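You operate a simulated robot arm through the tools that you are given. There is no shell and no other tool. Be economical: measure what you need, move in short steps, check, and stop when the job is done.

You are at the controls of a simulated robot arm. One attempt, no reset.

JOB
Put things in order on the top of the trestle bench. At the end: the brown castor stands where the white cord spool stood; the white cord spool from the top of the trestle bench stands where the purple seedling stood; the green castor stands where the brown castor stood; the purple seedling stands on top of the teal picnic tumbler; whatever was shut is shut again. Leave all else as you found it, and nothing knocked over.

Only the result counts: the job must be done as asked and must still hold three seconds after the hand-in. Knocking over, shifting, dropping, spilling or breaking anything else fails it.

ROBOT AND FRAMES
A 6-joint arm with a two-finger parallel gripper, fixed in place. Base frame: the origin is at the foot of the arm, x ahead of it, y to its left, z up; the work surface is at about z = 0. Readings come in m, rad, newtons and seconds.
With the tool pointing down near the work surface it reaches from about 0.18 to 0.46 m from the base axis. Its first joint turns from -1.222 to 1.222 rad. Payload 1.9 kg.
The tool frame sits at the grasp point between the pads (the TCP): z along the fingers, y along the line on which they close. The tips reach 0.023 m beyond it. The gripper opens to 0.094 m. The fingers are 0.038 m wide and 0.01 m thick; the gripper's body (0.054 by 0.096 m) begins 0.039 m behind the TCP.
Orientation is that of the tool frame in the base frame, as a unit quaternion [x, y, z, w]. With the fingers straight down and closing along the base's y, the tool's x points along the base's -x, its y along +y and its z along -z.

CONTROLS
- The arm moves only by the tool step_arm. Its argument "deltas" is a list of rows, each an object (a shift or turn left out is 0, a gripper value left out holds the last) with "delta_rot": the turn, a rotation vector about the base's x, y, z in units of 60 degrees (1.0 is 60 degrees), a list of three; "translation": the shift along the base's x, y, z in units of 250 mm (1.0 is 250 mm), a list of three; "grip": the finger opening in m, from 0 to 0.094. In form: [{"delta_rot": [ax, ay, az], "translation": [x, y, z], "grip": grip}, ...]. A call has 1 to 12 rows; each row is the pose to reach, as a shift and turn from the pose commanded when the call began. A call with a number of a shift or a turn outside -1 to 1 is refused whole. Each row takes 0.2 s and may step no farther than 0.05 m and 0.15 rad from the row before; otherwise, or with a gripper value out of range, the whole call is refused. Where a pose cannot be reached the arm comes as near as it can. A force on the tool above 40 N (or 10 N above the force at the start of the call, whichever is more), or a blocked arm, ends the call early, and 0.2 s more pass. The fingers move at their own pace (about 0.108 m/s each) and stop on an object; they squeeze with about 27 N. The grip force told is the motor's: it shows also when the fingers shut on nothing. Time passes only in rows, and 0.2 s behind the last, so rows that repeat a pose let the fingers close. The reply holds the time, the measured pose of the TCP, the force on the tool along the base axes, the opening and the grip force, in the units named above and with some noise, and new pictures: "views" is both (left out), scene, wrist or none.
- Cameras (640 x 400 px; columns grow to the right, rows downward): "scene" is fixed at [0.0555, 0.3117, 0.4415]; the picture's right is [-0.81, -0.59, 0.00], its down [-0.22, 0.30, -0.93] and it looks along [0.55, -0.75, -0.37] (base axes); focal length 246 px, centre (320, 200). "wrist" rides on the gripper at [0.086, 0.016, -0.075] in the tool frame; the picture's right is [-0.18, 0.98, 0.00], its down [-0.58, -0.11, -0.81] and it looks along [-0.79, -0.15, 0.59] (tool axes); focal length 243 px, centre (320, 200). There is no depth. A picture from a camera that has moved, and an enlarged one, comes with that camera's place and axes in the base frame and with its lens. The place of the scene camera against the robot may be out by one fixed shift of up to 0.012 m in any direction.
- enlarge(camera, box): a new picture of the part [left, top, right, bottom] of that camera's present view, enlarged. No time passes.
- job_done(): hands the job in; it is judged then, once.

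Go step by step. Nothing tells you positions but the pictures and the camera data: compare them with the known pose of the tool, close in by small moves and look again before you grip or let go. The budget is 120 turns and 170 pictures, counting those below and the enlarged ones. Unless the task says otherwise, let go and move clear before handing in.

The tools are called after "Emit:" as name(argument=value, ...) on one line, values as JSON. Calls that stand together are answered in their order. step_arm: Moves the arm, as the interface text tells. Its arguments: {"type":"object","properties":{"deltas":{"type":"array","items":{"type":"object","properties":{"delta_rot":{"type":"array","items":{"type":"number"}},"translation":{"type":"array","items":{"type":"number"}},"grip":{"type":"number"}}}},"views":{"type":"string","enum":["both","scene","wrist","none"]}},"required":["deltas"]} The other tools are called the same way: enlarge (camera, box) takes an enlarged picture of a part of a camera's view; job_done () hands the job in.

At the start:

```text
clock: 0.0
eef_pos: [0.2986, 0.0277, 0.3925]
tool_rot: [0.001, 1.0, 0.002, 0.002]
force: [0.0, 0.4, 0.4]
finger_gap: 0.094
grasp_force: 0.1
```

scene: 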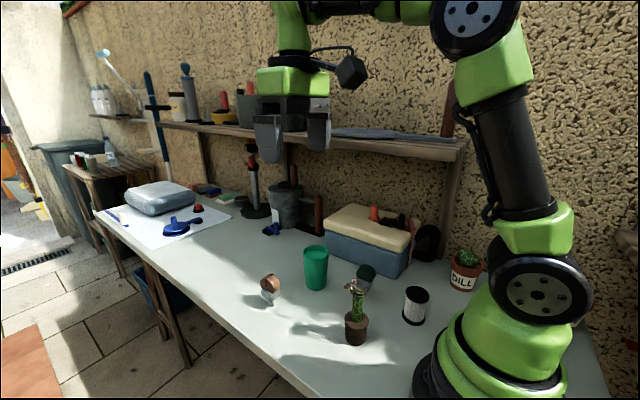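
wrist: 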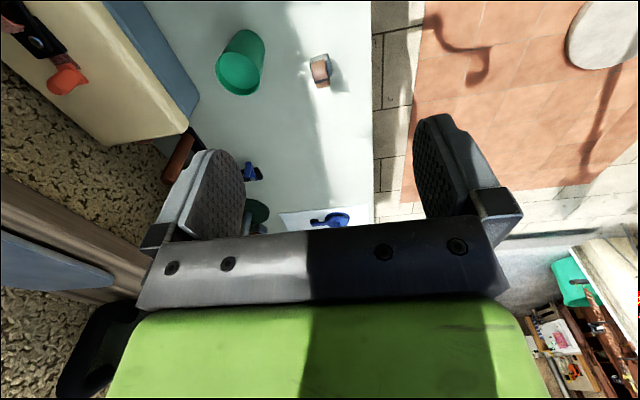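

I see the tumbler, a brown castor, a green castor, a seedling and a spool on the bench. I'll enlarge the scene to measure them.

Emit:
enlarge(camera="scene", box=[240, 220, 440, 360])

Emit:
enlarge(camera="scene", box=[60, 160, 340, 300])

```text
2.86 times, centred on (340, 290) of scene
camera zoom: at [0.0555, 0.3117, 0.4415], right [-0.81, -0.59, 0.0], down [-0.22, 0.3, -0.93], along [0.55, -0.75, -0.37], focal length 701 px, centre (263, -57)
```

zoom: 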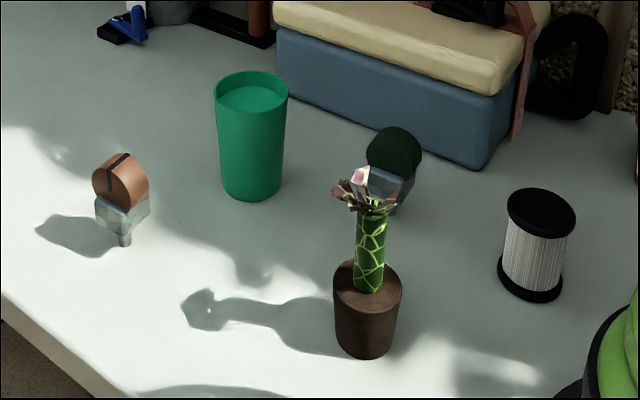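

```text
2.29 times, centred on (200, 230) of scene
camera zoom: at [0.0555, 0.3117, 0.4415], right [-0.81, -0.59, 0.0], down [-0.22, 0.3, -0.93], along [0.55, -0.75, -0.37], focal length 561 px, centre (594, 131)
```

zoom: 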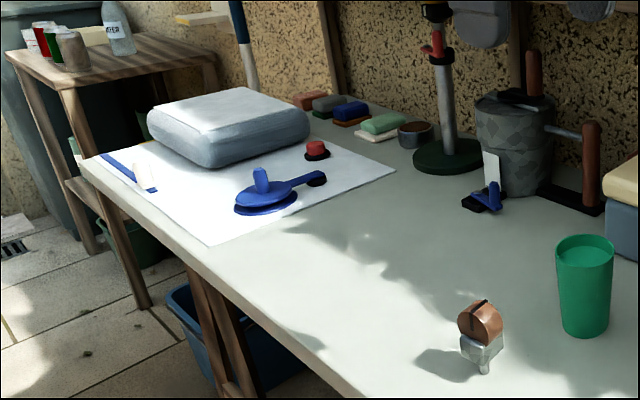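

I'll check the tumbler's top and the brown castor in the wrist view.

Emit:
enlarge(camera="wrist", box=[190, 10, 350, 110])

Emit:
enlarge(camera="scene", box=[330, 250, 440, 350])

Emit:
enlarge(camera="scene", box=[240, 235, 340, 310])

```text
4.00 times, centred on (270, 60) of wrist
camera zoom: at [0.212, 0.0434, 0.4664], right [0.19, 0.98, 0.0], down [0.58, -0.11, 0.81], along [0.79, -0.15, -0.59], focal length 970 px, centre (520, 760)
```

zoom: 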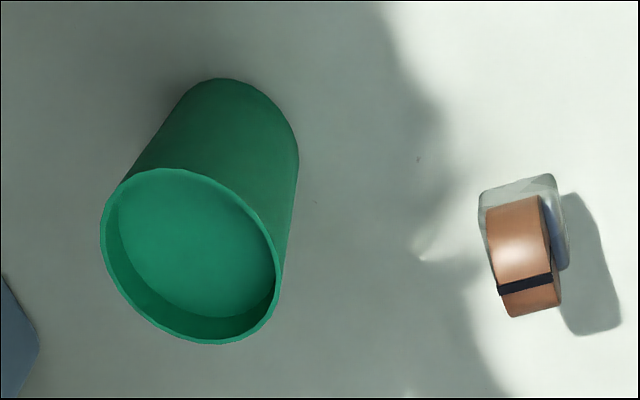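

```text
4.00 times, centred on (385, 300) of scene
camera zoom: at [0.0555, 0.3117, 0.4415], right [-0.81, -0.59, 0.0], down [-0.22, 0.3, -0.93], along [0.55, -0.75, -0.37], focal length 982 px, centre (60, -200)
```

zoom: 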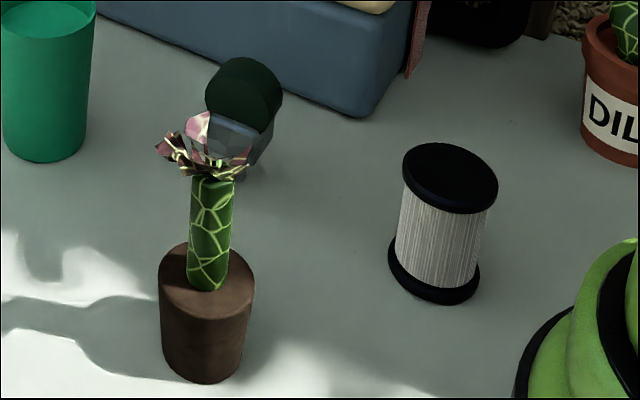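

```text
5.33 times, centred on (290, 272) of scene
camera zoom: at [0.0555, 0.3117, 0.4415], right [-0.81, -0.59, 0.0], down [-0.22, 0.3, -0.93], along [0.55, -0.75, -0.37], focal length 1309 px, centre (480, -187)
```

zoom: 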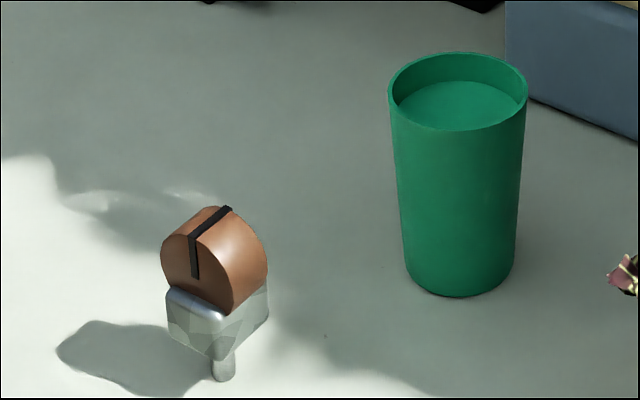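

The tumbler has a shallow recess on top, and the seedling is tall with a stem to grip. I plan a tilted, sideways grasp of the stem, so I first yaw the tool 90° at a safe height.

Emit:
step_arm(deltas=[{"delta_rot": [0, 0, 0.125], "translation": [-0.015, 0.035, -0.03]}, {"delta_rot": [0, 0, 0.25], "translation": [-0.03, 0.07, -0.06]}, {"delta_rot": [0, 0, 0.375], "translation": [-0.045, 0.105, -0.09]}, {"delta_rot": [0, 0, 0.5], "translation": [-0.06, 0.14, -0.12]}, {"delta_rot": [0, 0, 0.625], "translation": [-0.075, 0.175, -0.15]}, {"delta_rot": [0, 0, 0.75], "translation": [-0.09, 0.21, -0.18]}, {"delta_rot": [0, 0, 0.875], "translation": [-0.105, 0.245, -0.21]}, {"delta_rot": [0, 0, 1.0], "translation": [-0.12, 0.28, -0.24]}], views="none")

Emit:
step_arm(deltas=[{"delta_rot": [0, 0, 0.125]}, {"delta_rot": [0, 0, 0.25]}, {"delta_rot": [0, 0, 0.375]}, {"delta_rot": [0, 0, 0.5]}], views="none")

Emit:
step_arm(deltas=[{"delta_rot": [-0.125, 0, 0]}, {"delta_rot": [-0.25, 0, 0]}, {"delta_rot": [-0.375, 0, 0]}, {"delta_rot": [-0.5, 0, 0]}, {"delta_rot": [-0.625, 0, 0]}, {"delta_rot": [-0.75, 0, 0]}, {"delta_rot": [-0.875, 0, 0]}, {"delta_rot": [-1.0, 0, 0]}])

```text
clock: 1.8
eef_pos: [0.2676, 0.0974, 0.3322]
tool_rot: [-0.501, 0.865, 0.002, 0.0]
force: [-0.1, -0.3, 0.6]
finger_gap: 0.0939
grasp_force: 0.1
```

```text
clock: 2.8
eef_pos: [0.27, 0.0977, 0.3305]
tool_rot: [0.708, -0.706, -0.002, 0.001]
force: [0.2, -0.6, 0.3]
finger_gap: 0.094
grasp_force: 0.0
```

```text
clock: 4.6
eef_pos: [0.2691, 0.0978, 0.3317]
tool_rot: [-0.611, 0.613, -0.353, -0.355]
force: [0.2, -0.3, -0.1]
finger_gap: 0.0942
grasp_force: 0.1
camera wrist: at [0.2526, 0.1188, 0.4439], right [-0.98, 0.1, -0.16], down [0.11, 0.99, -0.1], along [0.15, -0.12, -0.98], focal length 243 px, centre (320, 200)
```

scene: 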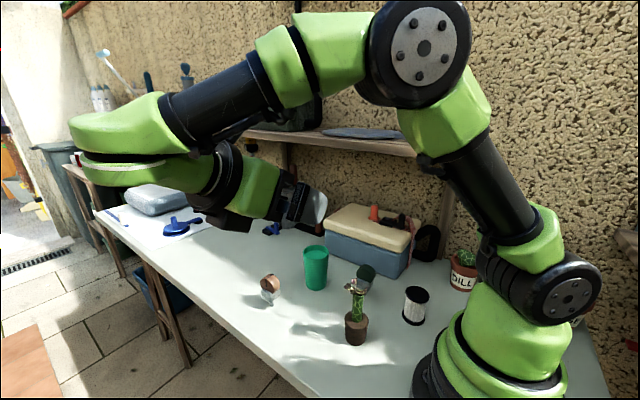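
wrist: 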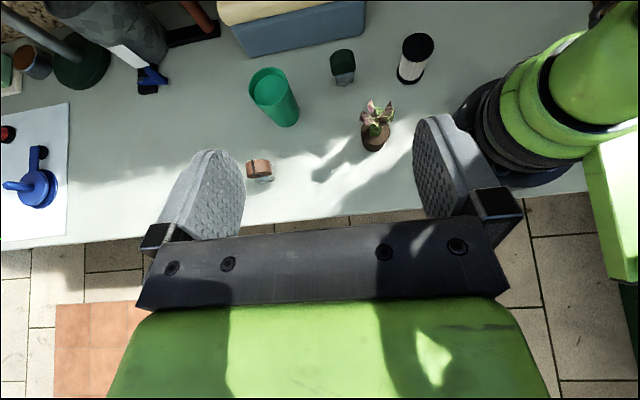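

The wrist camera now looks almost straight down on everything, so I'll enlarge it for measurement.

Emit:
enlarge(camera="wrist", box=[310, 20, 450, 160])

Emit:
enlarge(camera="wrist", box=[230, 50, 390, 190])

```text
2.86 times, centred on (380, 90) of wrist
camera zoom: at [0.2526, 0.1188, 0.4439], right [-0.98, 0.1, -0.16], down [0.11, 0.99, -0.1], along [0.15, -0.12, -0.98], focal length 693 px, centre (149, 514)
```

zoom: 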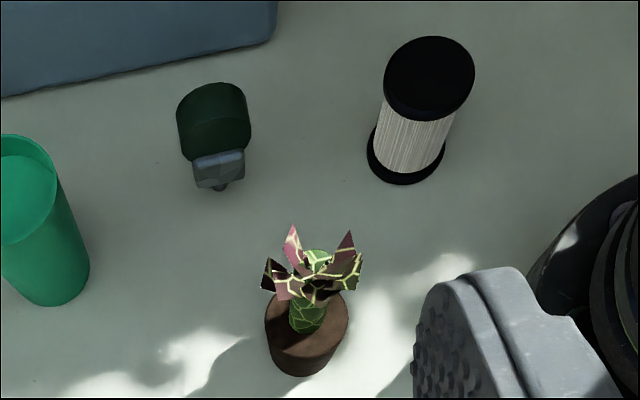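

```text
2.86 times, centred on (310, 120) of wrist
camera zoom: at [0.2526, 0.1188, 0.4439], right [-0.98, 0.1, -0.16], down [0.11, 0.99, -0.1], along [0.15, -0.12, -0.98], focal length 693 px, centre (349, 429)
```

zoom: 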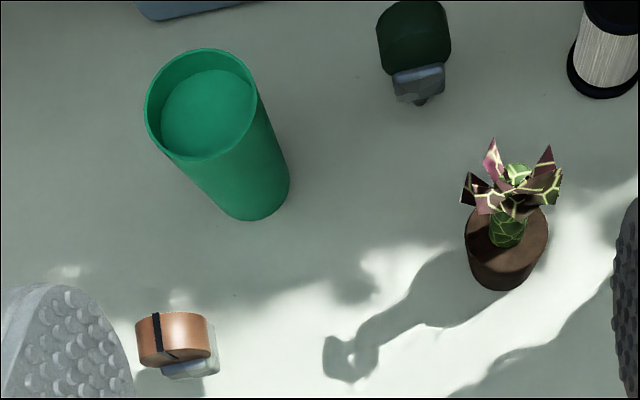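

Wrist-based positions: seedling ≈ (0.210, -0.035), tumbler ≈ (0.373, -0.113), spool ≈ (0.131, -0.151), green castor ≈ (0.251, -0.149), brown castor ≈ (0.413, 0.006). Next I tilt to 80° and lower to a pre-grasp position in front of the seedling.

Emit:
step_arm(deltas=[{"delta_rot": [-0.06, 0, 0], "translation": [-0.04, 0, -0.12]}, {"delta_rot": [-0.12, 0, 0], "translation": [-0.08, 0, -0.24]}, {"delta_rot": [-0.18, 0, 0], "translation": [-0.12, 0, -0.36]}, {"delta_rot": [-0.24, 0, 0], "translation": [-0.16, 0, -0.48]}, {"delta_rot": [-0.3, 0, 0], "translation": [-0.2, 0, -0.6]}, {"delta_rot": [-0.333, 0, 0], "translation": [-0.236, 0, -0.72]}])

```text
clock: 6.0
eef_pos: [0.2101, 0.1011, 0.1506]
tool_rot: [-0.54, 0.544, -0.453, -0.455]
force: [-0.1, -0.7, -0.1]
finger_gap: 0.0941
grasp_force: 0.0
camera wrist: at [0.1924, 0.1589, 0.2487], right [-0.98, 0.04, -0.18], down [0.11, 0.9, -0.43], along [0.15, -0.44, -0.88], focal length 243 px, centre (320, 200)
```

scene: 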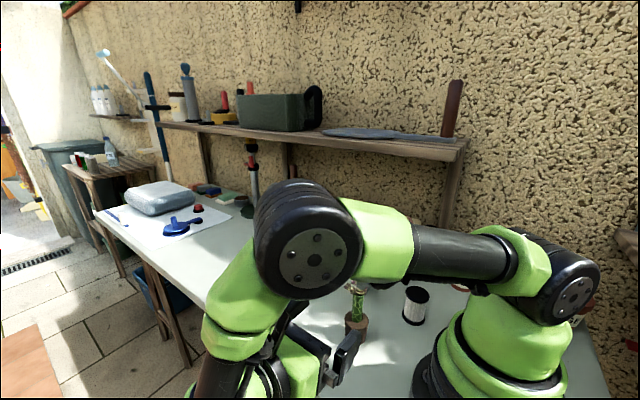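
wrist: 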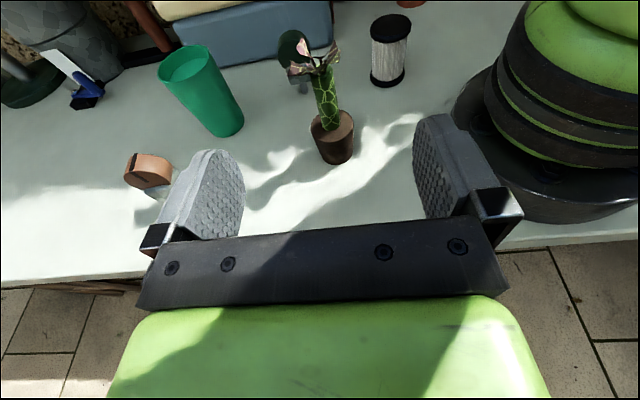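

The pose is good. I'll measure the seedling and castor bases more precisely from here.

Emit:
enlarge(camera="wrist", box=[260, 10, 420, 170])

Emit:
enlarge(camera="wrist", box=[110, 30, 260, 210])

```text
2.50 times, centred on (340, 90) of wrist
camera zoom: at [0.1924, 0.1589, 0.2487], right [-0.98, 0.04, -0.18], down [0.11, 0.9, -0.43], along [0.15, -0.44, -0.88], focal length 606 px, centre (270, 475)
```

zoom: 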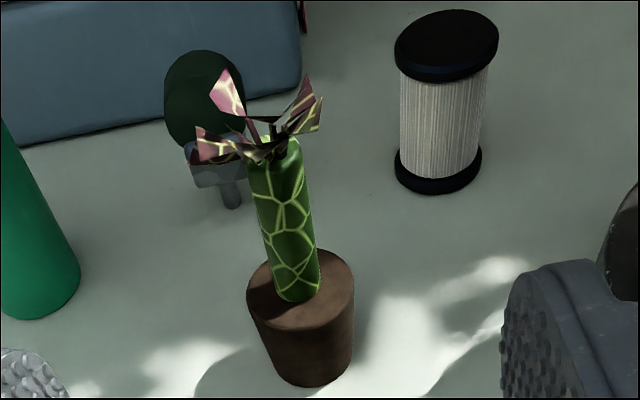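

```text
2.22 times, centred on (185, 120) of wrist
camera zoom: at [0.1924, 0.1589, 0.2487], right [-0.98, 0.04, -0.18], down [0.11, 0.9, -0.43], along [0.15, -0.44, -0.88], focal length 539 px, centre (620, 378)
```

zoom: 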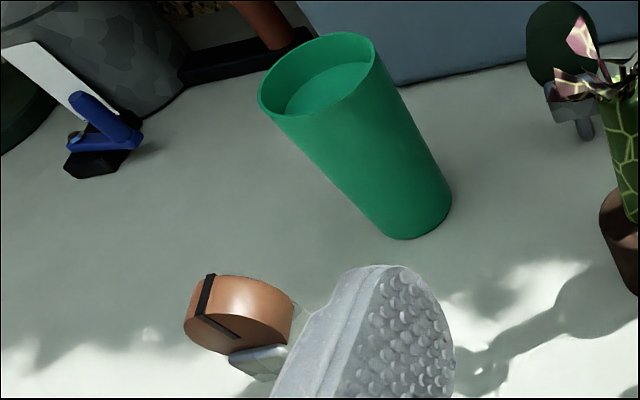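

The seedling stem is at about (0.211, -0.035), clear from z 0.043 to 0.108. I'll narrow the fingers, descend to z ≈ 0.076 and advance partway.

Emit:
step_arm(deltas=[{"translation": [0.002, 0, -0.1], "grip": 0.065}, {"translation": [0.004, 0, -0.2], "grip": 0.065}, {"translation": [0.004, 0, -0.298], "grip": 0.065}, {"translation": [0.004, -0.1, -0.298]}, {"translation": [0.004, -0.2, -0.298]}])

```text
clock: 7.2
eef_pos: [0.2088, 0.0468, 0.0784]
tool_rot: [-0.54, 0.543, -0.454, -0.455]
force: [0.8, 0.0, 0.7]
finger_gap: 0.0649
grasp_force: 0.1
camera wrist: at [0.1927, 0.1052, 0.1753], right [-0.98, 0.04, -0.18], down [0.11, 0.9, -0.43], along [0.15, -0.44, -0.88], focal length 243 px, centre (320, 200)
```

scene: 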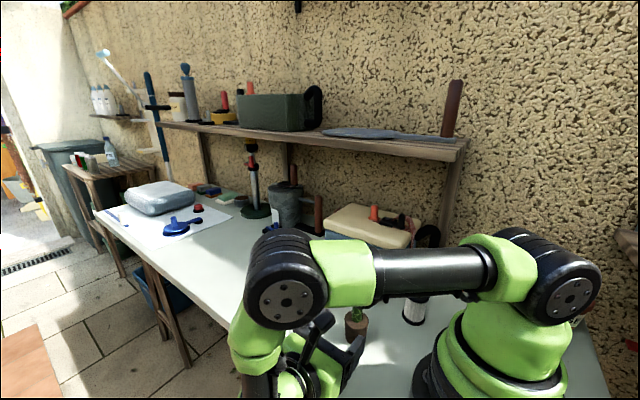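
wrist: 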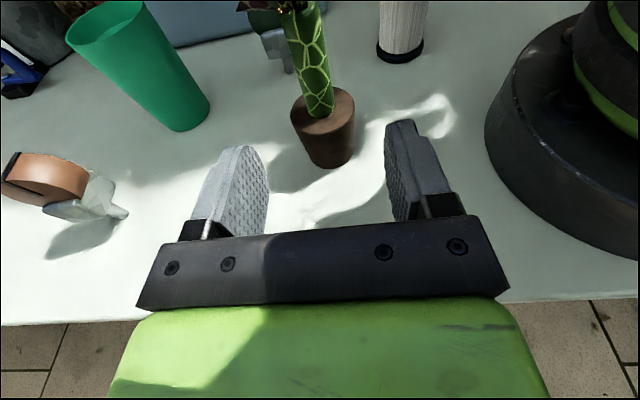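

The path is clear, with the brown castor well to the side. I advance most of the way and check centring.

Emit:
step_arm(deltas=[{"translation": [0, -0.1, 0]}, {"translation": [0, -0.2, 0]}, {"translation": [0.002, -0.26, 0]}])

```text
clock: 8.0
eef_pos: [0.2098, -0.0172, 0.0755]
tool_rot: [-0.541, 0.543, -0.453, -0.454]
force: [0.8, 0.4, -0.5]
finger_gap: 0.0649
grasp_force: 0.0
camera wrist: at [0.1943, 0.0407, 0.1737], right [-0.98, 0.03, -0.18], down [0.11, 0.9, -0.43], along [0.15, -0.44, -0.88], focal length 243 px, centre (320, 200)
```

scene: 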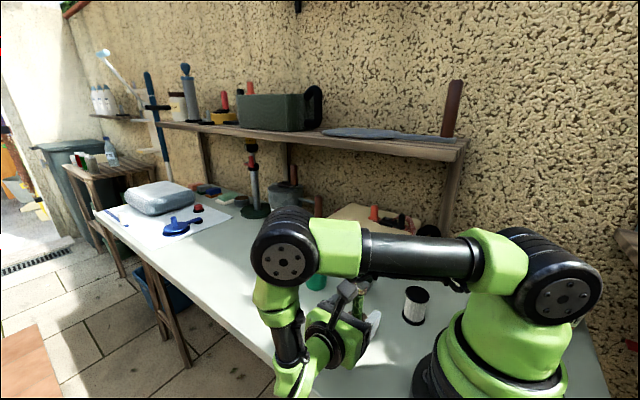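
wrist: 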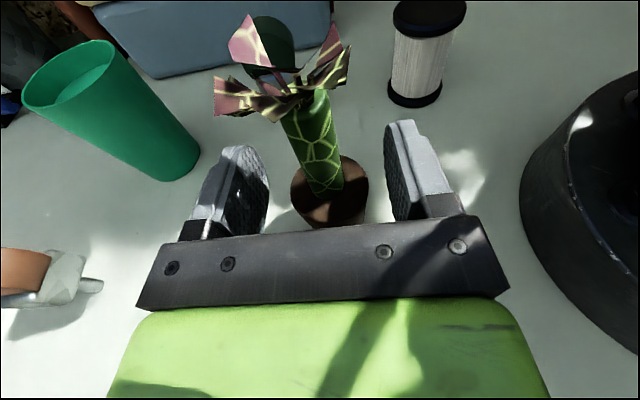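

The stem is between the fingers. I advance the last 19 mm and close.

Emit:
step_arm(deltas=[{"translation": [0, -0.04, 0]}, {"translation": [0, -0.075, 0]}, {"translation": [0, -0.075, 0], "grip": 0.03}, {"translation": [0, -0.075, 0], "grip": 0.005}, {"translation": [0, -0.075, 0], "grip": 0.005}, {"translation": [0, -0.075, 0], "grip": 0.005}])

```text
clock: 9.4
eef_pos: [0.2108, -0.0361, 0.0767]
tool_rot: [-0.541, 0.543, -0.453, -0.455]
force: [0.2, 0.6, 1.2]
finger_gap: 0.0189
grasp_force: 27.3
camera wrist: at [0.1948, 0.0215, 0.1732], right [-0.98, 0.04, -0.18], down [0.11, 0.9, -0.43], along [0.15, -0.44, -0.88], focal length 243 px, centre (320, 200)
```

scene: 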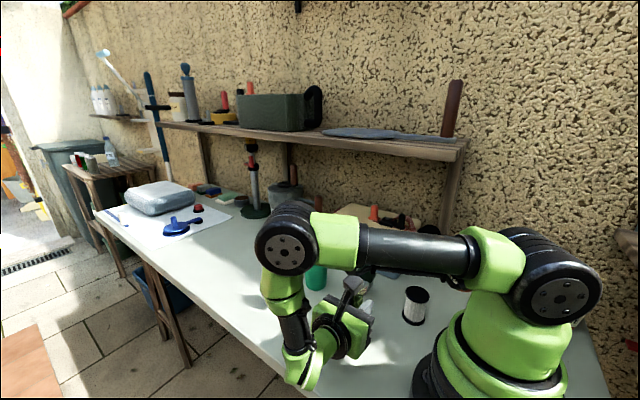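
wrist: 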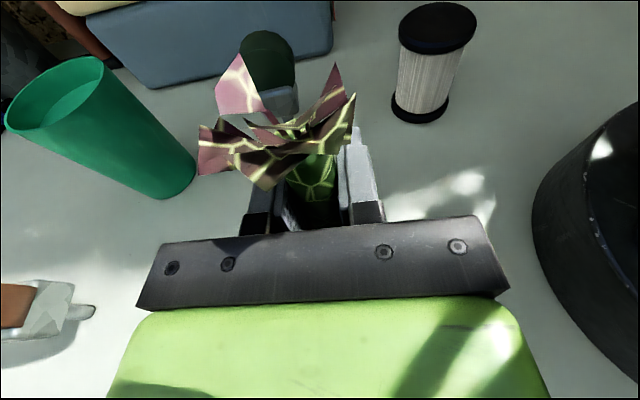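

Gripped the stem (gap 19 mm), so the seedling place is (0.211, -0.036). Lifting straight up.

Emit:
step_arm(deltas=[{"translation": [0, 0, 0.1]}, {"translation": [0, 0, 0.22]}, {"translation": [0, 0, 0.34]}, {"translation": [0, 0, 0.46]}, {"translation": [0, 0, 0.58]}], views="wrist")

Emit:
step_arm(deltas=[{"translation": [0.1, -0.03, 0]}, {"translation": [0.2, -0.06, 0]}, {"translation": [0.3, -0.1, 0]}, {"translation": [0.4, -0.15, 0]}, {"translation": [0.5, -0.2, 0]}, {"translation": [0.58, -0.25, 0]}])

```text
clock: 10.6
eef_pos: [0.2078, -0.034, 0.2226]
tool_rot: [-0.541, 0.543, -0.453, -0.455]
force: [-0.3, 0.3, -1.8]
finger_gap: 0.0188
grasp_force: 27.1
camera wrist: at [0.1929, 0.0243, 0.3201], right [-0.98, 0.04, -0.18], down [0.11, 0.9, -0.43], along [0.15, -0.44, -0.88], focal length 243 px, centre (320, 200)
```

wrist: 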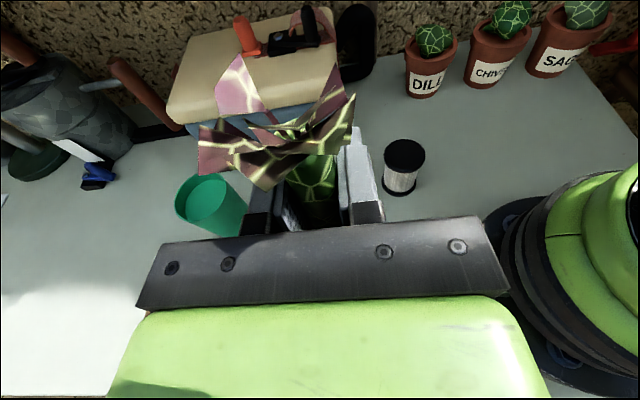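

```text
clock: 12.0
eef_pos: [0.3564, -0.0968, 0.2217]
tool_rot: [-0.542, 0.543, -0.453, -0.454]
force: [0.9, -0.3, -2.6]
finger_gap: 0.0188
grasp_force: 26.8
camera wrist: at [0.3401, -0.039, 0.3194], right [-0.98, 0.04, -0.18], down [0.11, 0.9, -0.43], along [0.15, -0.44, -0.88], focal length 243 px, centre (320, 200)
```

scene: 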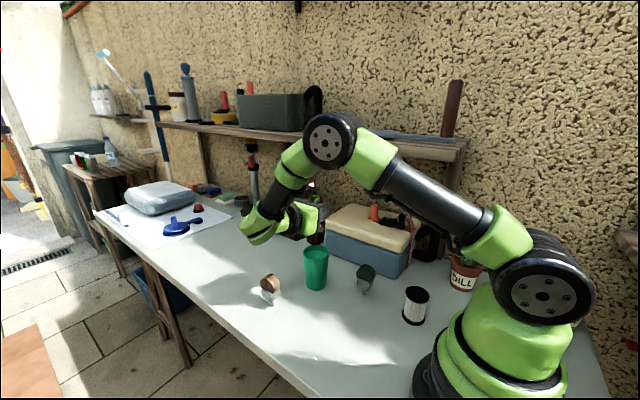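
wrist: 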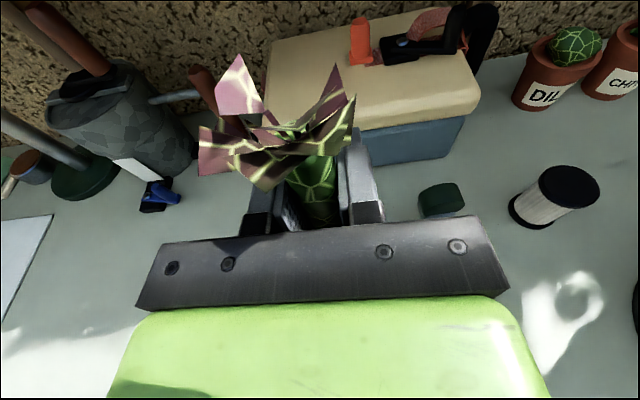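

Tumbler centre is refined to (0.372, -0.113), rim z ≈ 0.096, recess floor ≈ 0.082. I align above it and lower to just over the rim.

Emit:
step_arm(deltas=[{"translation": [0.032, -0.03, 0]}, {"translation": [0.064, -0.058, 0]}, {"translation": [0.064, -0.058, -0.06]}, {"translation": [0.064, -0.058, -0.12]}, {"translation": [0.064, -0.058, -0.16]}, {"translation": [0.064, -0.058, -0.16]}], views="none")

Emit:
enlarge(camera="scene", box=[240, 180, 400, 300])

```text
clock: 13.4
eef_pos: [0.3733, -0.1138, 0.1809]
tool_rot: [-0.541, 0.543, -0.453, -0.455]
force: [-0.3, 0.4, -0.6]
finger_gap: 0.0188
grasp_force: 27.3
```

```text
3.33 times, centred on (320, 240) of scene
camera zoom: at [0.0555, 0.3117, 0.4415], right [-0.81, -0.59, 0.0], down [-0.22, 0.3, -0.93], along [0.55, -0.75, -0.37], focal length 818 px, centre (320, 67)
```

zoom: 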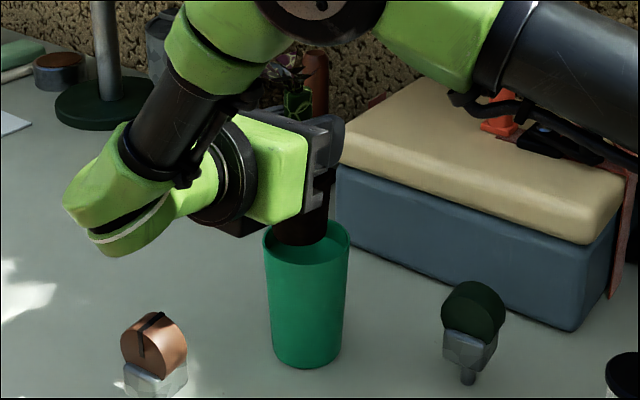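

Height looks right; I'll zoom in to check lateral centring.

Emit:
enlarge(camera="scene", box=[295, 220, 340, 250])

```text
13.33 times, centred on (318, 235) of scene
camera zoom: at [0.0555, 0.3117, 0.4415], right [-0.81, -0.59, 0.0], down [-0.22, 0.3, -0.93], along [0.55, -0.75, -0.37], focal length 3273 px, centre (353, -267)
```

zoom: 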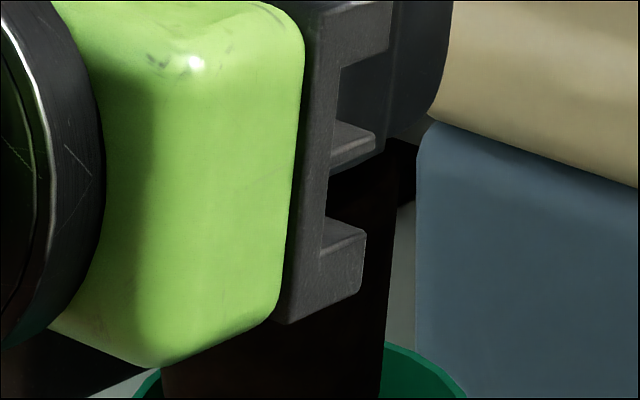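

Emit:
enlarge(camera="scene", box=[294, 230, 342, 260])

```text
13.33 times, centred on (318, 245) of scene
camera zoom: at [0.0555, 0.3117, 0.4415], right [-0.81, -0.59, 0.0], down [-0.22, 0.3, -0.93], along [0.55, -0.75, -0.37], focal length 3273 px, centre (347, -400)
```

zoom: 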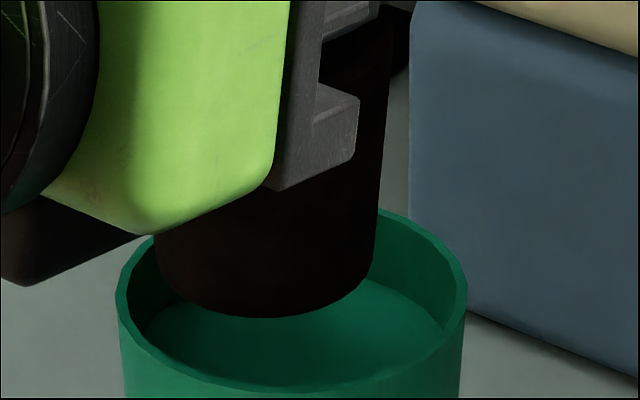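

The pot sits about 5 mm too far left in the picture. I correct by (-4, -3) mm and descend 12 mm.

Emit:
step_arm(deltas=[{"translation": [-0.016, -0.012, 0]}, {"translation": [-0.016, -0.012, -0.02]}, {"translation": [-0.016, -0.012, -0.048]}, {"translation": [-0.016, -0.012, -0.048]}], views="none")

Emit:
enlarge(camera="scene", box=[294, 230, 342, 260])

```text
clock: 14.4
eef_pos: [0.3697, -0.1154, 0.1702]
tool_rot: [-0.54, 0.543, -0.455, -0.454]
force: [-5.7, -1.6, 34.1]
finger_gap: 0.0193
grasp_force: 27.1
```

```text
13.33 times, centred on (318, 245) of scene
camera zoom: at [0.0554, 0.3118, 0.4415], right [-0.81, -0.59, 0.0], down [-0.22, 0.3, -0.93], along [0.55, -0.75, -0.37], focal length 3273 px, centre (347, -400)
```

zoom: 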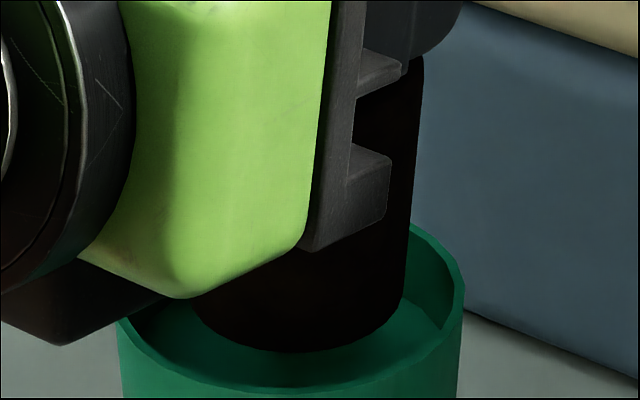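

I met resistance earlier than expected (34 N), so I raise a little and look closely at the recess.

Emit:
step_arm(deltas=[{"translation": [0, 0, 0.02]}, {"translation": [0, 0, 0.06]}, {"translation": [0, 0, 0.1]}, {"translation": [0, 0, 0.1]}], views="none")

Emit:
enlarge(camera="scene", box=[290, 215, 354, 295])

Emit:
enlarge(camera="scene", box=[298, 235, 338, 260])

Emit:
enlarge(camera="wrist", box=[160, 100, 420, 260])

```text
clock: 15.4
eef_pos: [0.3676, -0.1158, 0.1961]
tool_rot: [-0.542, 0.543, -0.453, -0.455]
force: [0.5, -0.2, -0.9]
finger_gap: 0.019
grasp_force: 27.2
```

```text
5.00 times, centred on (322, 255) of scene
camera zoom: at [0.0555, 0.3117, 0.4415], right [-0.81, -0.59, 0.0], down [-0.22, 0.3, -0.93], along [0.55, -0.75, -0.37], focal length 1227 px, centre (310, -75)
```

zoom: 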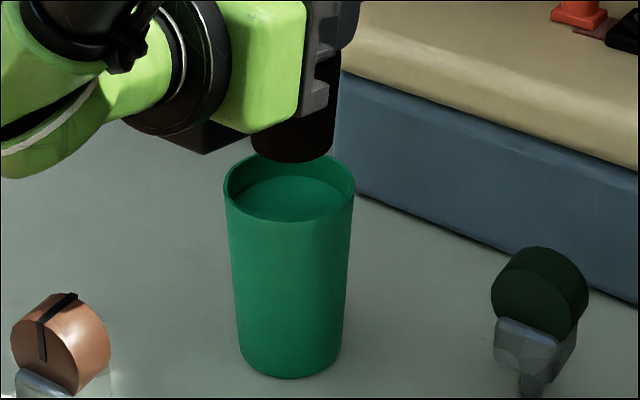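

```text
16.00 times, centred on (318, 248) of scene
camera zoom: at [0.0555, 0.3117, 0.4415], right [-0.81, -0.59, 0.0], down [-0.22, 0.3, -0.93], along [0.55, -0.75, -0.37], focal length 3927 px, centre (352, -560)
```

zoom: 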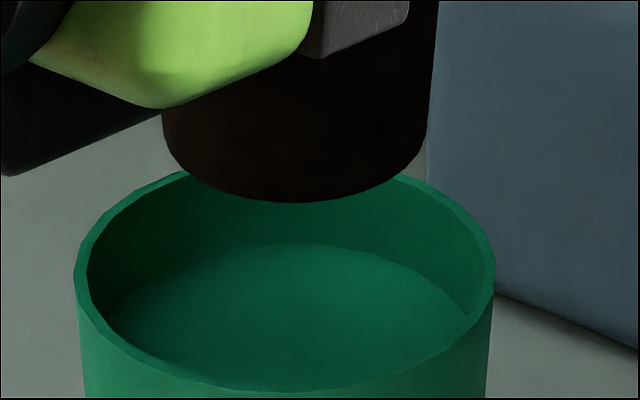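

```text
2.46 times, centred on (290, 180) of wrist
camera zoom: at [0.3519, -0.0582, 0.2944], right [-0.98, 0.04, -0.18], down [0.11, 0.9, -0.43], along [0.15, -0.44, -0.88], focal length 597 px, centre (394, 249)
```

zoom: 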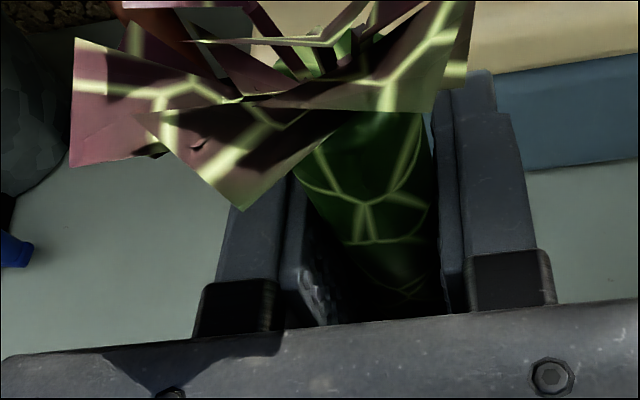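

The picture geometry says contact came with the pot bottom at rim level, so the tumbler appears to carry loads at its rim. I centre the pot better and lower gently to just at contact.

Emit:
step_arm(deltas=[{"translation": [-0.003, 0.014, -0.03]}, {"translation": [-0.003, 0.014, -0.06]}, {"translation": [-0.003, 0.014, -0.08]}, {"translation": [-0.003, 0.014, -0.09]}, {"translation": [-0.003, 0.014, -0.09]}], views="none")

Emit:
enlarge(camera="scene", box=[298, 235, 338, 260])

```text
clock: 16.6
eef_pos: [0.3666, -0.1122, 0.1724]
tool_rot: [-0.542, 0.543, -0.453, -0.454]
force: [-0.4, 0.2, -2.0]
finger_gap: 0.0188
grasp_force: 27.3
```

```text
16.00 times, centred on (318, 248) of scene
camera zoom: at [0.0555, 0.3117, 0.4415], right [-0.81, -0.59, 0.0], down [-0.22, 0.3, -0.93], along [0.55, -0.75, -0.37], focal length 3927 px, centre (352, -560)
```

zoom: 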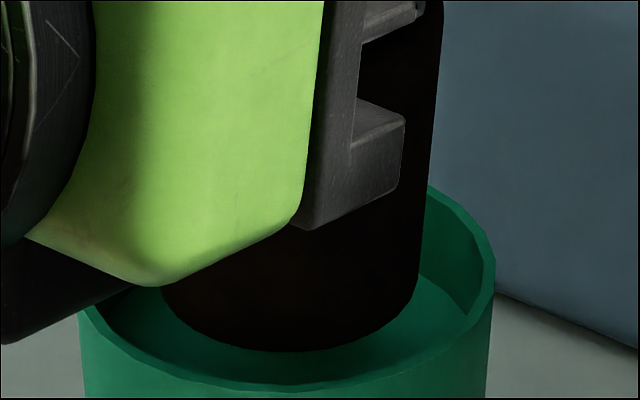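

Emit:
step_arm(deltas=[{"translation": [0, 0, -0.004]}, {"translation": [0, 0, -0.006]}, {"translation": [0, 0, -0.006]}], views="none")

```text
clock: 17.4
eef_pos: [0.3663, -0.1128, 0.1724]
tool_rot: [-0.541, 0.543, -0.454, -0.455]
force: [-1.7, -1.5, 7.8]
finger_gap: 0.0188
grasp_force: 27.0
```

Light contact at 8 N. I'll open the fingers and check that the seedling stands.

Emit:
step_arm(deltas=[{"translation": [0, 0, 0], "grip": 0.024}, {"translation": [0, 0, 0], "grip": 0.035}, {"translation": [0, 0, 0], "grip": 0.055}, {"translation": [0, 0, 0], "grip": 0.06}])

Emit:
enlarge(camera="scene", box=[290, 215, 354, 295])

```text
clock: 18.4
eef_pos: [0.3667, -0.1112, 0.1715]
tool_rot: [-0.541, 0.543, -0.453, -0.455]
force: [-0.5, 0.1, 2.0]
finger_gap: 0.0597
grasp_force: 0.1
camera wrist: at [0.351, -0.0548, 0.2691], right [-0.98, 0.04, -0.18], down [0.11, 0.9, -0.43], along [0.15, -0.44, -0.88], focal length 243 px, centre (320, 200)
```

scene: 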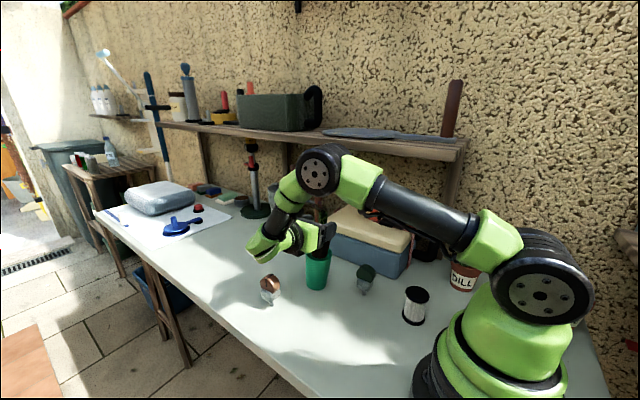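
wrist: 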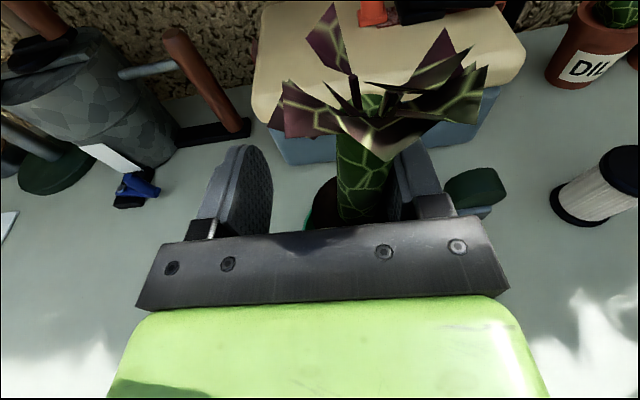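

```text
5.00 times, centred on (322, 255) of scene
camera zoom: at [0.0555, 0.3117, 0.4415], right [-0.81, -0.59, 0.0], down [-0.22, 0.3, -0.93], along [0.55, -0.75, -0.37], focal length 1227 px, centre (310, -75)
```

zoom: 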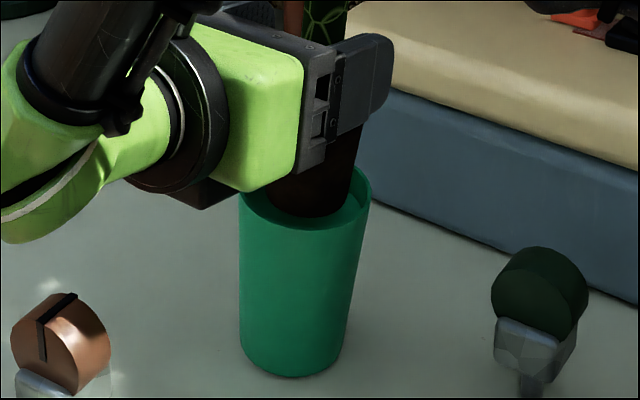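

The tumbler and seedling now lean towards the right finger. I'll look closely before moving anything.

Emit:
enlarge(camera="wrist", box=[240, 0, 520, 240])

Emit:
enlarge(camera="scene", box=[300, 205, 350, 245])

```text
1.67 times, centred on (380, 120) of wrist
camera zoom: at [0.351, -0.0548, 0.2691], right [-0.98, 0.04, -0.18], down [0.11, 0.9, -0.43], along [0.15, -0.44, -0.88], focal length 404 px, centre (220, 333)
```

zoom: 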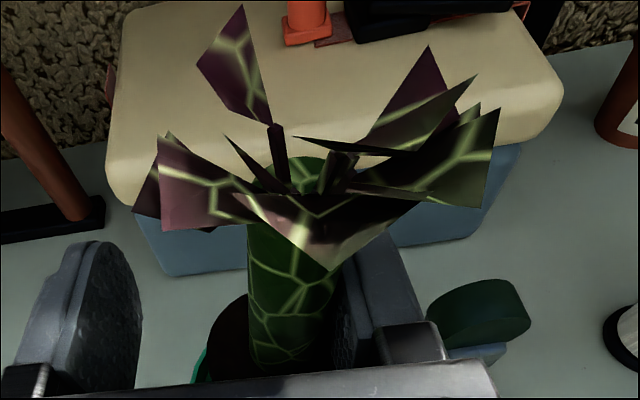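

```text
10.00 times, centred on (325, 225) of scene
camera zoom: at [0.0555, 0.3117, 0.4415], right [-0.81, -0.59, 0.0], down [-0.22, 0.3, -0.93], along [0.55, -0.75, -0.37], focal length 2455 px, centre (270, -50)
```

zoom: 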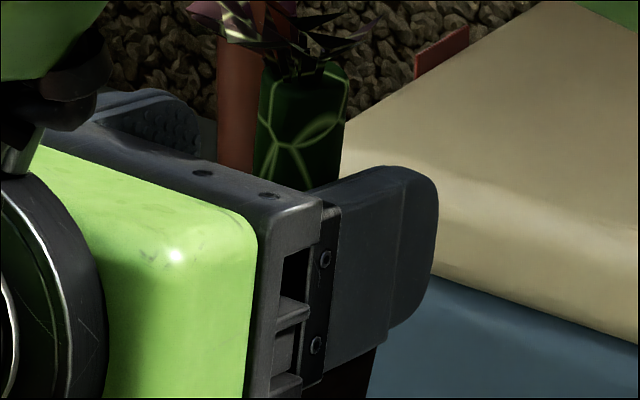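

The stack is resting against the right finger. I regrip slowly to bring it upright again, then reassess.

Emit:
step_arm(deltas=[{"translation": [0, 0, 0], "grip": 0.052}, {"translation": [0, 0, 0], "grip": 0.044}, {"translation": [0, 0, 0], "grip": 0.036}, {"translation": [0, 0, 0], "grip": 0.028}, {"translation": [0, 0, 0], "grip": 0.02}, {"translation": [0, 0, 0], "grip": 0.005}, {"translation": [0, 0, 0], "grip": 0.005}])

Emit:
enlarge(camera="scene", box=[290, 215, 354, 295])

```text
clock: 20.0
eef_pos: [0.3673, -0.1126, 0.1716]
tool_rot: [-0.541, 0.543, -0.454, -0.454]
force: [-0.9, -1.2, 11.5]
finger_gap: 0.0191
grasp_force: 26.6
camera wrist: at [0.351, -0.0548, 0.2696], right [-0.98, 0.04, -0.18], down [0.11, 0.9, -0.43], along [0.15, -0.44, -0.88], focal length 243 px, centre (320, 200)
```

scene: 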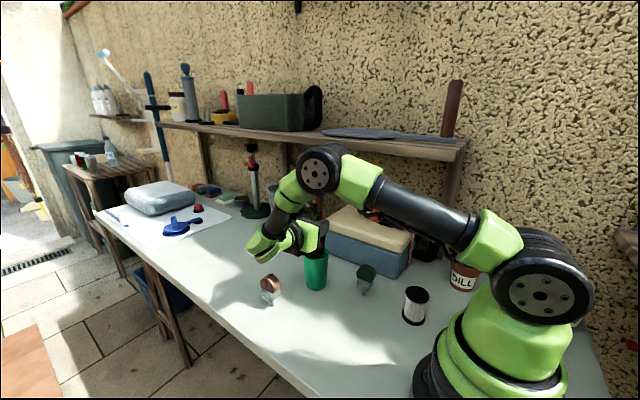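
wrist: 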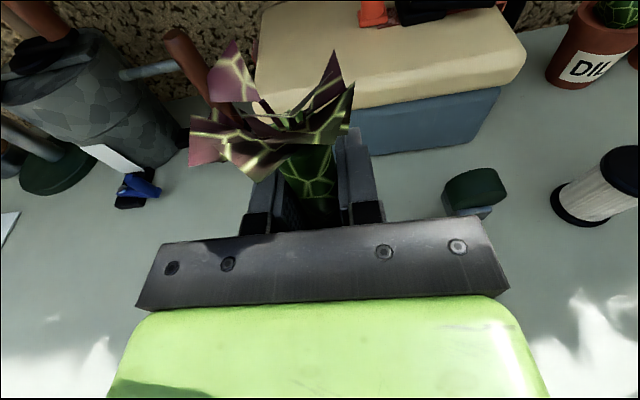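

```text
5.00 times, centred on (322, 255) of scene
camera zoom: at [0.0555, 0.3118, 0.4415], right [-0.81, -0.59, 0.0], down [-0.22, 0.3, -0.93], along [0.55, -0.75, -0.37], focal length 1227 px, centre (310, -75)
```

zoom: 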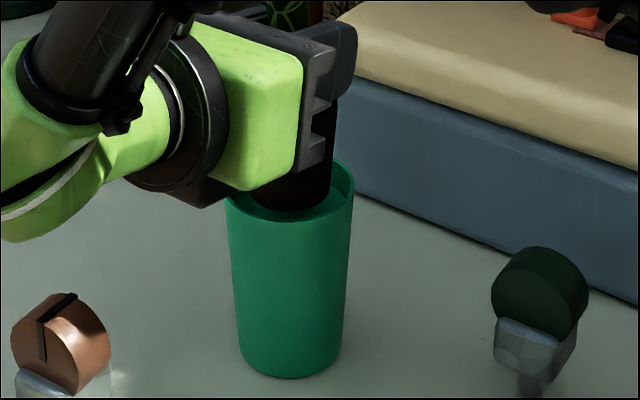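

Upright again with the tumbler where it was. I unload to near zero force and open only slightly to see which way it goes.

Emit:
step_arm(deltas=[{"translation": [0, 0, 0.004]}, {"translation": [0, 0, 0.004]}], views="none")

Emit:
step_arm(deltas=[{"translation": [0, 0, 0], "grip": 0.022}, {"translation": [0, 0, 0], "grip": 0.026}, {"translation": [0, 0, 0], "grip": 0.028}, {"translation": [0, 0, 0], "grip": 0.028}], views="wrist")

Emit:
enlarge(camera="scene", box=[290, 215, 354, 295])

Emit:
enlarge(camera="wrist", box=[180, 20, 440, 240])

```text
clock: 20.6
eef_pos: [0.3656, -0.1121, 0.1723]
tool_rot: [-0.542, 0.542, -0.453, -0.455]
force: [-0.1, 0.5, 0.3]
finger_gap: 0.0188
grasp_force: 27.2
```

```text
clock: 21.6
eef_pos: [0.3666, -0.1129, 0.1726]
tool_rot: [-0.541, 0.544, -0.453, -0.455]
force: [0.4, -0.2, 0.6]
finger_gap: 0.0281
grasp_force: 0.0
camera wrist: at [0.351, -0.0541, 0.2702], right [-0.98, 0.04, -0.18], down [0.11, 0.9, -0.43], along [0.15, -0.44, -0.88], focal length 243 px, centre (320, 200)
```

wrist: 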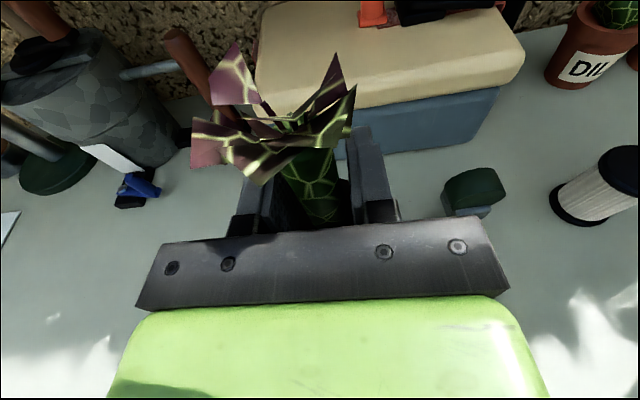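

```text
5.00 times, centred on (322, 255) of scene
camera zoom: at [0.0555, 0.3117, 0.4415], right [-0.81, -0.59, 0.0], down [-0.22, 0.3, -0.93], along [0.55, -0.75, -0.37], focal length 1227 px, centre (310, -75)
```

zoom: 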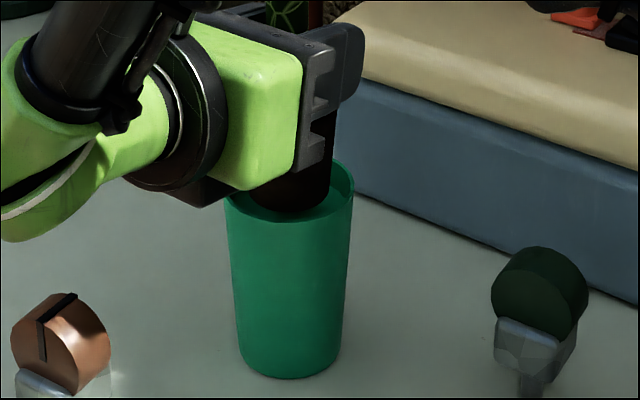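

```text
1.82 times, centred on (310, 130) of wrist
camera zoom: at [0.351, -0.0541, 0.2702], right [-0.98, 0.04, -0.18], down [0.11, 0.9, -0.43], along [0.15, -0.44, -0.88], focal length 441 px, centre (338, 327)
```

zoom: 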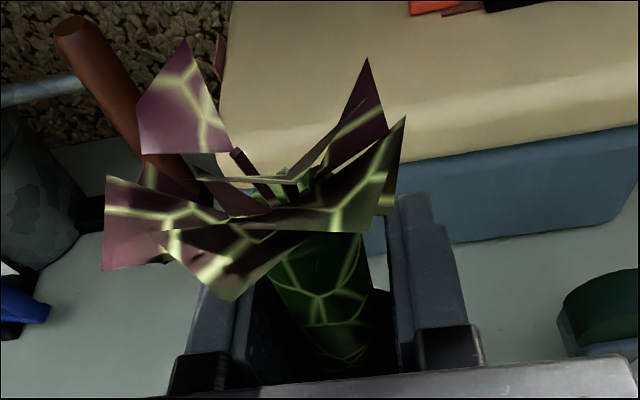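

The seedling stands free with gaps on both sides. I open a bit more and watch.

Emit:
step_arm(deltas=[{"translation": [0, 0, 0], "grip": 0.034}, {"translation": [0, 0, 0], "grip": 0.038}, {"translation": [0, 0, 0], "grip": 0.04}, {"translation": [0, 0, 0], "grip": 0.04}, {"translation": [0, 0, 0], "grip": 0.04}], views="wrist")

Emit:
enlarge(camera="scene", box=[290, 215, 354, 295])

```text
clock: 22.8
eef_pos: [0.3659, -0.1118, 0.1722]
tool_rot: [-0.541, 0.543, -0.453, -0.454]
force: [0.1, -0.1, -1.4]
finger_gap: 0.0402
grasp_force: 0.0
camera wrist: at [0.351, -0.0541, 0.2702], right [-0.98, 0.04, -0.18], down [0.11, 0.9, -0.43], along [0.15, -0.44, -0.88], focal length 243 px, centre (320, 200)
```

wrist: 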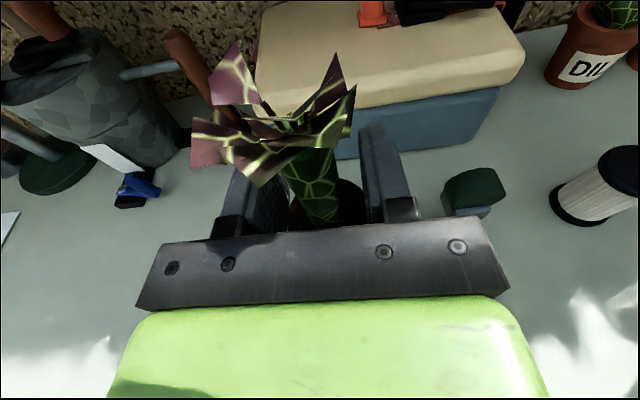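

```text
5.00 times, centred on (322, 255) of scene
camera zoom: at [0.0555, 0.3117, 0.4415], right [-0.81, -0.59, 0.0], down [-0.22, 0.3, -0.93], along [0.55, -0.75, -0.37], focal length 1227 px, centre (310, -75)
```

zoom: 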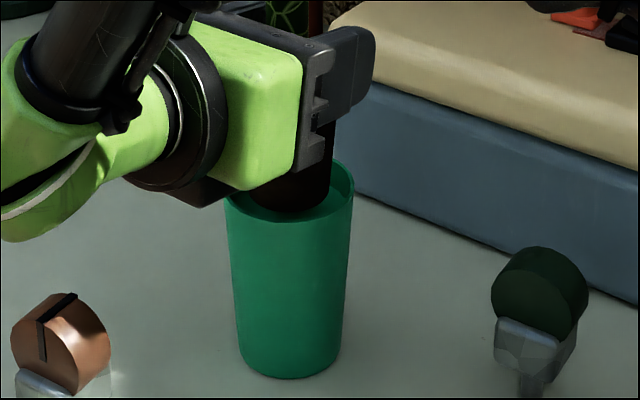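

It stands steadily. I drop the fingers 3 mm to clear the petals and back out slowly along +y.

Emit:
step_arm(deltas=[{"translation": [0, 0, -0.012]}, {"translation": [0, 0.03, -0.012]}, {"translation": [0, 0.06, -0.012]}, {"translation": [0, 0.1, -0.012]}], views="wrist")

Emit:
enlarge(camera="scene", box=[290, 215, 354, 295])

```text
clock: 23.6
eef_pos: [0.3697, -0.0986, 0.1719]
tool_rot: [-0.538, 0.544, -0.456, -0.455]
force: [-1.2, -2.1, 14.1]
finger_gap: 0.0411
grasp_force: 0.9
stopped in row 4: the force on the tool passed its limit (the readings are from after the stop); the commanded pose is now the measured one
camera wrist: at [0.3521, -0.04, 0.2696], right [-0.98, 0.04, -0.19], down [0.12, 0.89, -0.43], along [0.15, -0.45, -0.88], focal length 243 px, centre (320, 200)
```

wrist: 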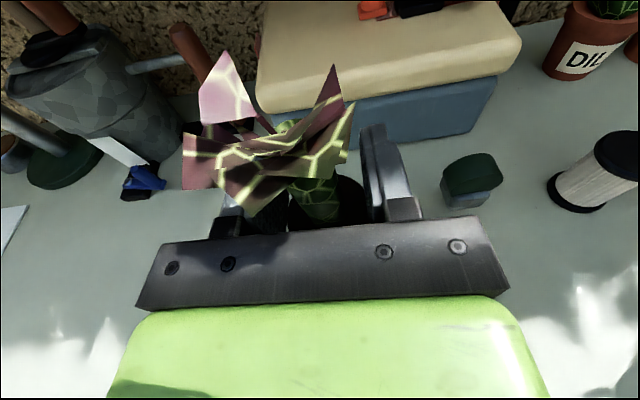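

```text
5.00 times, centred on (322, 255) of scene
camera zoom: at [0.0554, 0.3118, 0.4415], right [-0.81, -0.59, 0.0], down [-0.22, 0.3, -0.93], along [0.55, -0.75, -0.37], focal length 1227 px, centre (310, -75)
```

zoom: 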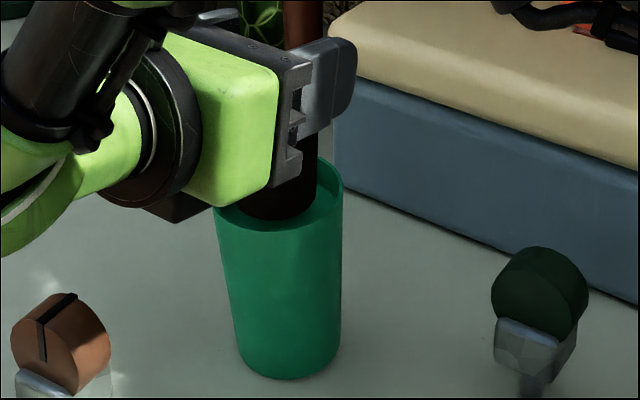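

Lowering pressed the finger bottoms on the pot top and dragged the stack. I return along the path and then rise slightly to unload.

Emit:
step_arm(deltas=[{"translation": [-0.004, -0.02, 0.0]}, {"translation": [-0.01, -0.04, 0.0]}, {"translation": [-0.014, -0.055, 0.004]}, {"translation": [-0.014, -0.055, 0.012]}, {"translation": [-0.014, -0.055, 0.016]}], views="wrist")

Emit:
enlarge(camera="scene", box=[290, 215, 354, 295])

```text
clock: 24.8
eef_pos: [0.3651, -0.1126, 0.1731]
tool_rot: [-0.538, 0.544, -0.454, -0.456]
force: [-0.5, -0.6, 0.4]
finger_gap: 0.04
grasp_force: 0.2
camera wrist: at [0.3485, -0.0545, 0.2719], right [-0.98, 0.04, -0.19], down [0.11, 0.89, -0.43], along [0.15, -0.45, -0.88], focal length 243 px, centre (320, 200)
```

wrist: 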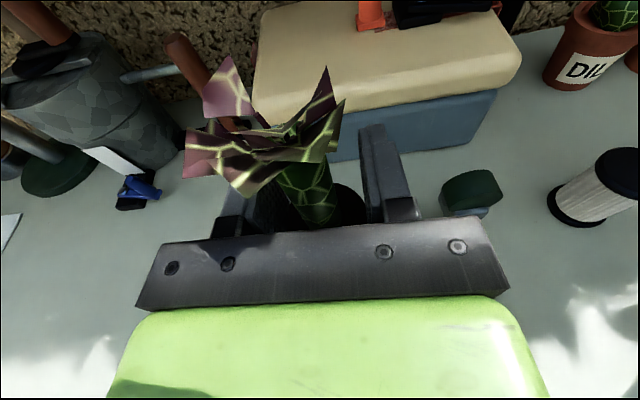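

```text
5.00 times, centred on (322, 255) of scene
camera zoom: at [0.0555, 0.3117, 0.4415], right [-0.81, -0.59, 0.0], down [-0.22, 0.3, -0.93], along [0.55, -0.75, -0.37], focal length 1227 px, centre (310, -75)
```

zoom: 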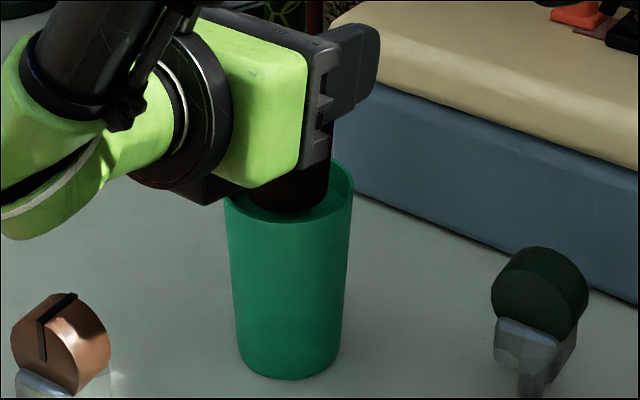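

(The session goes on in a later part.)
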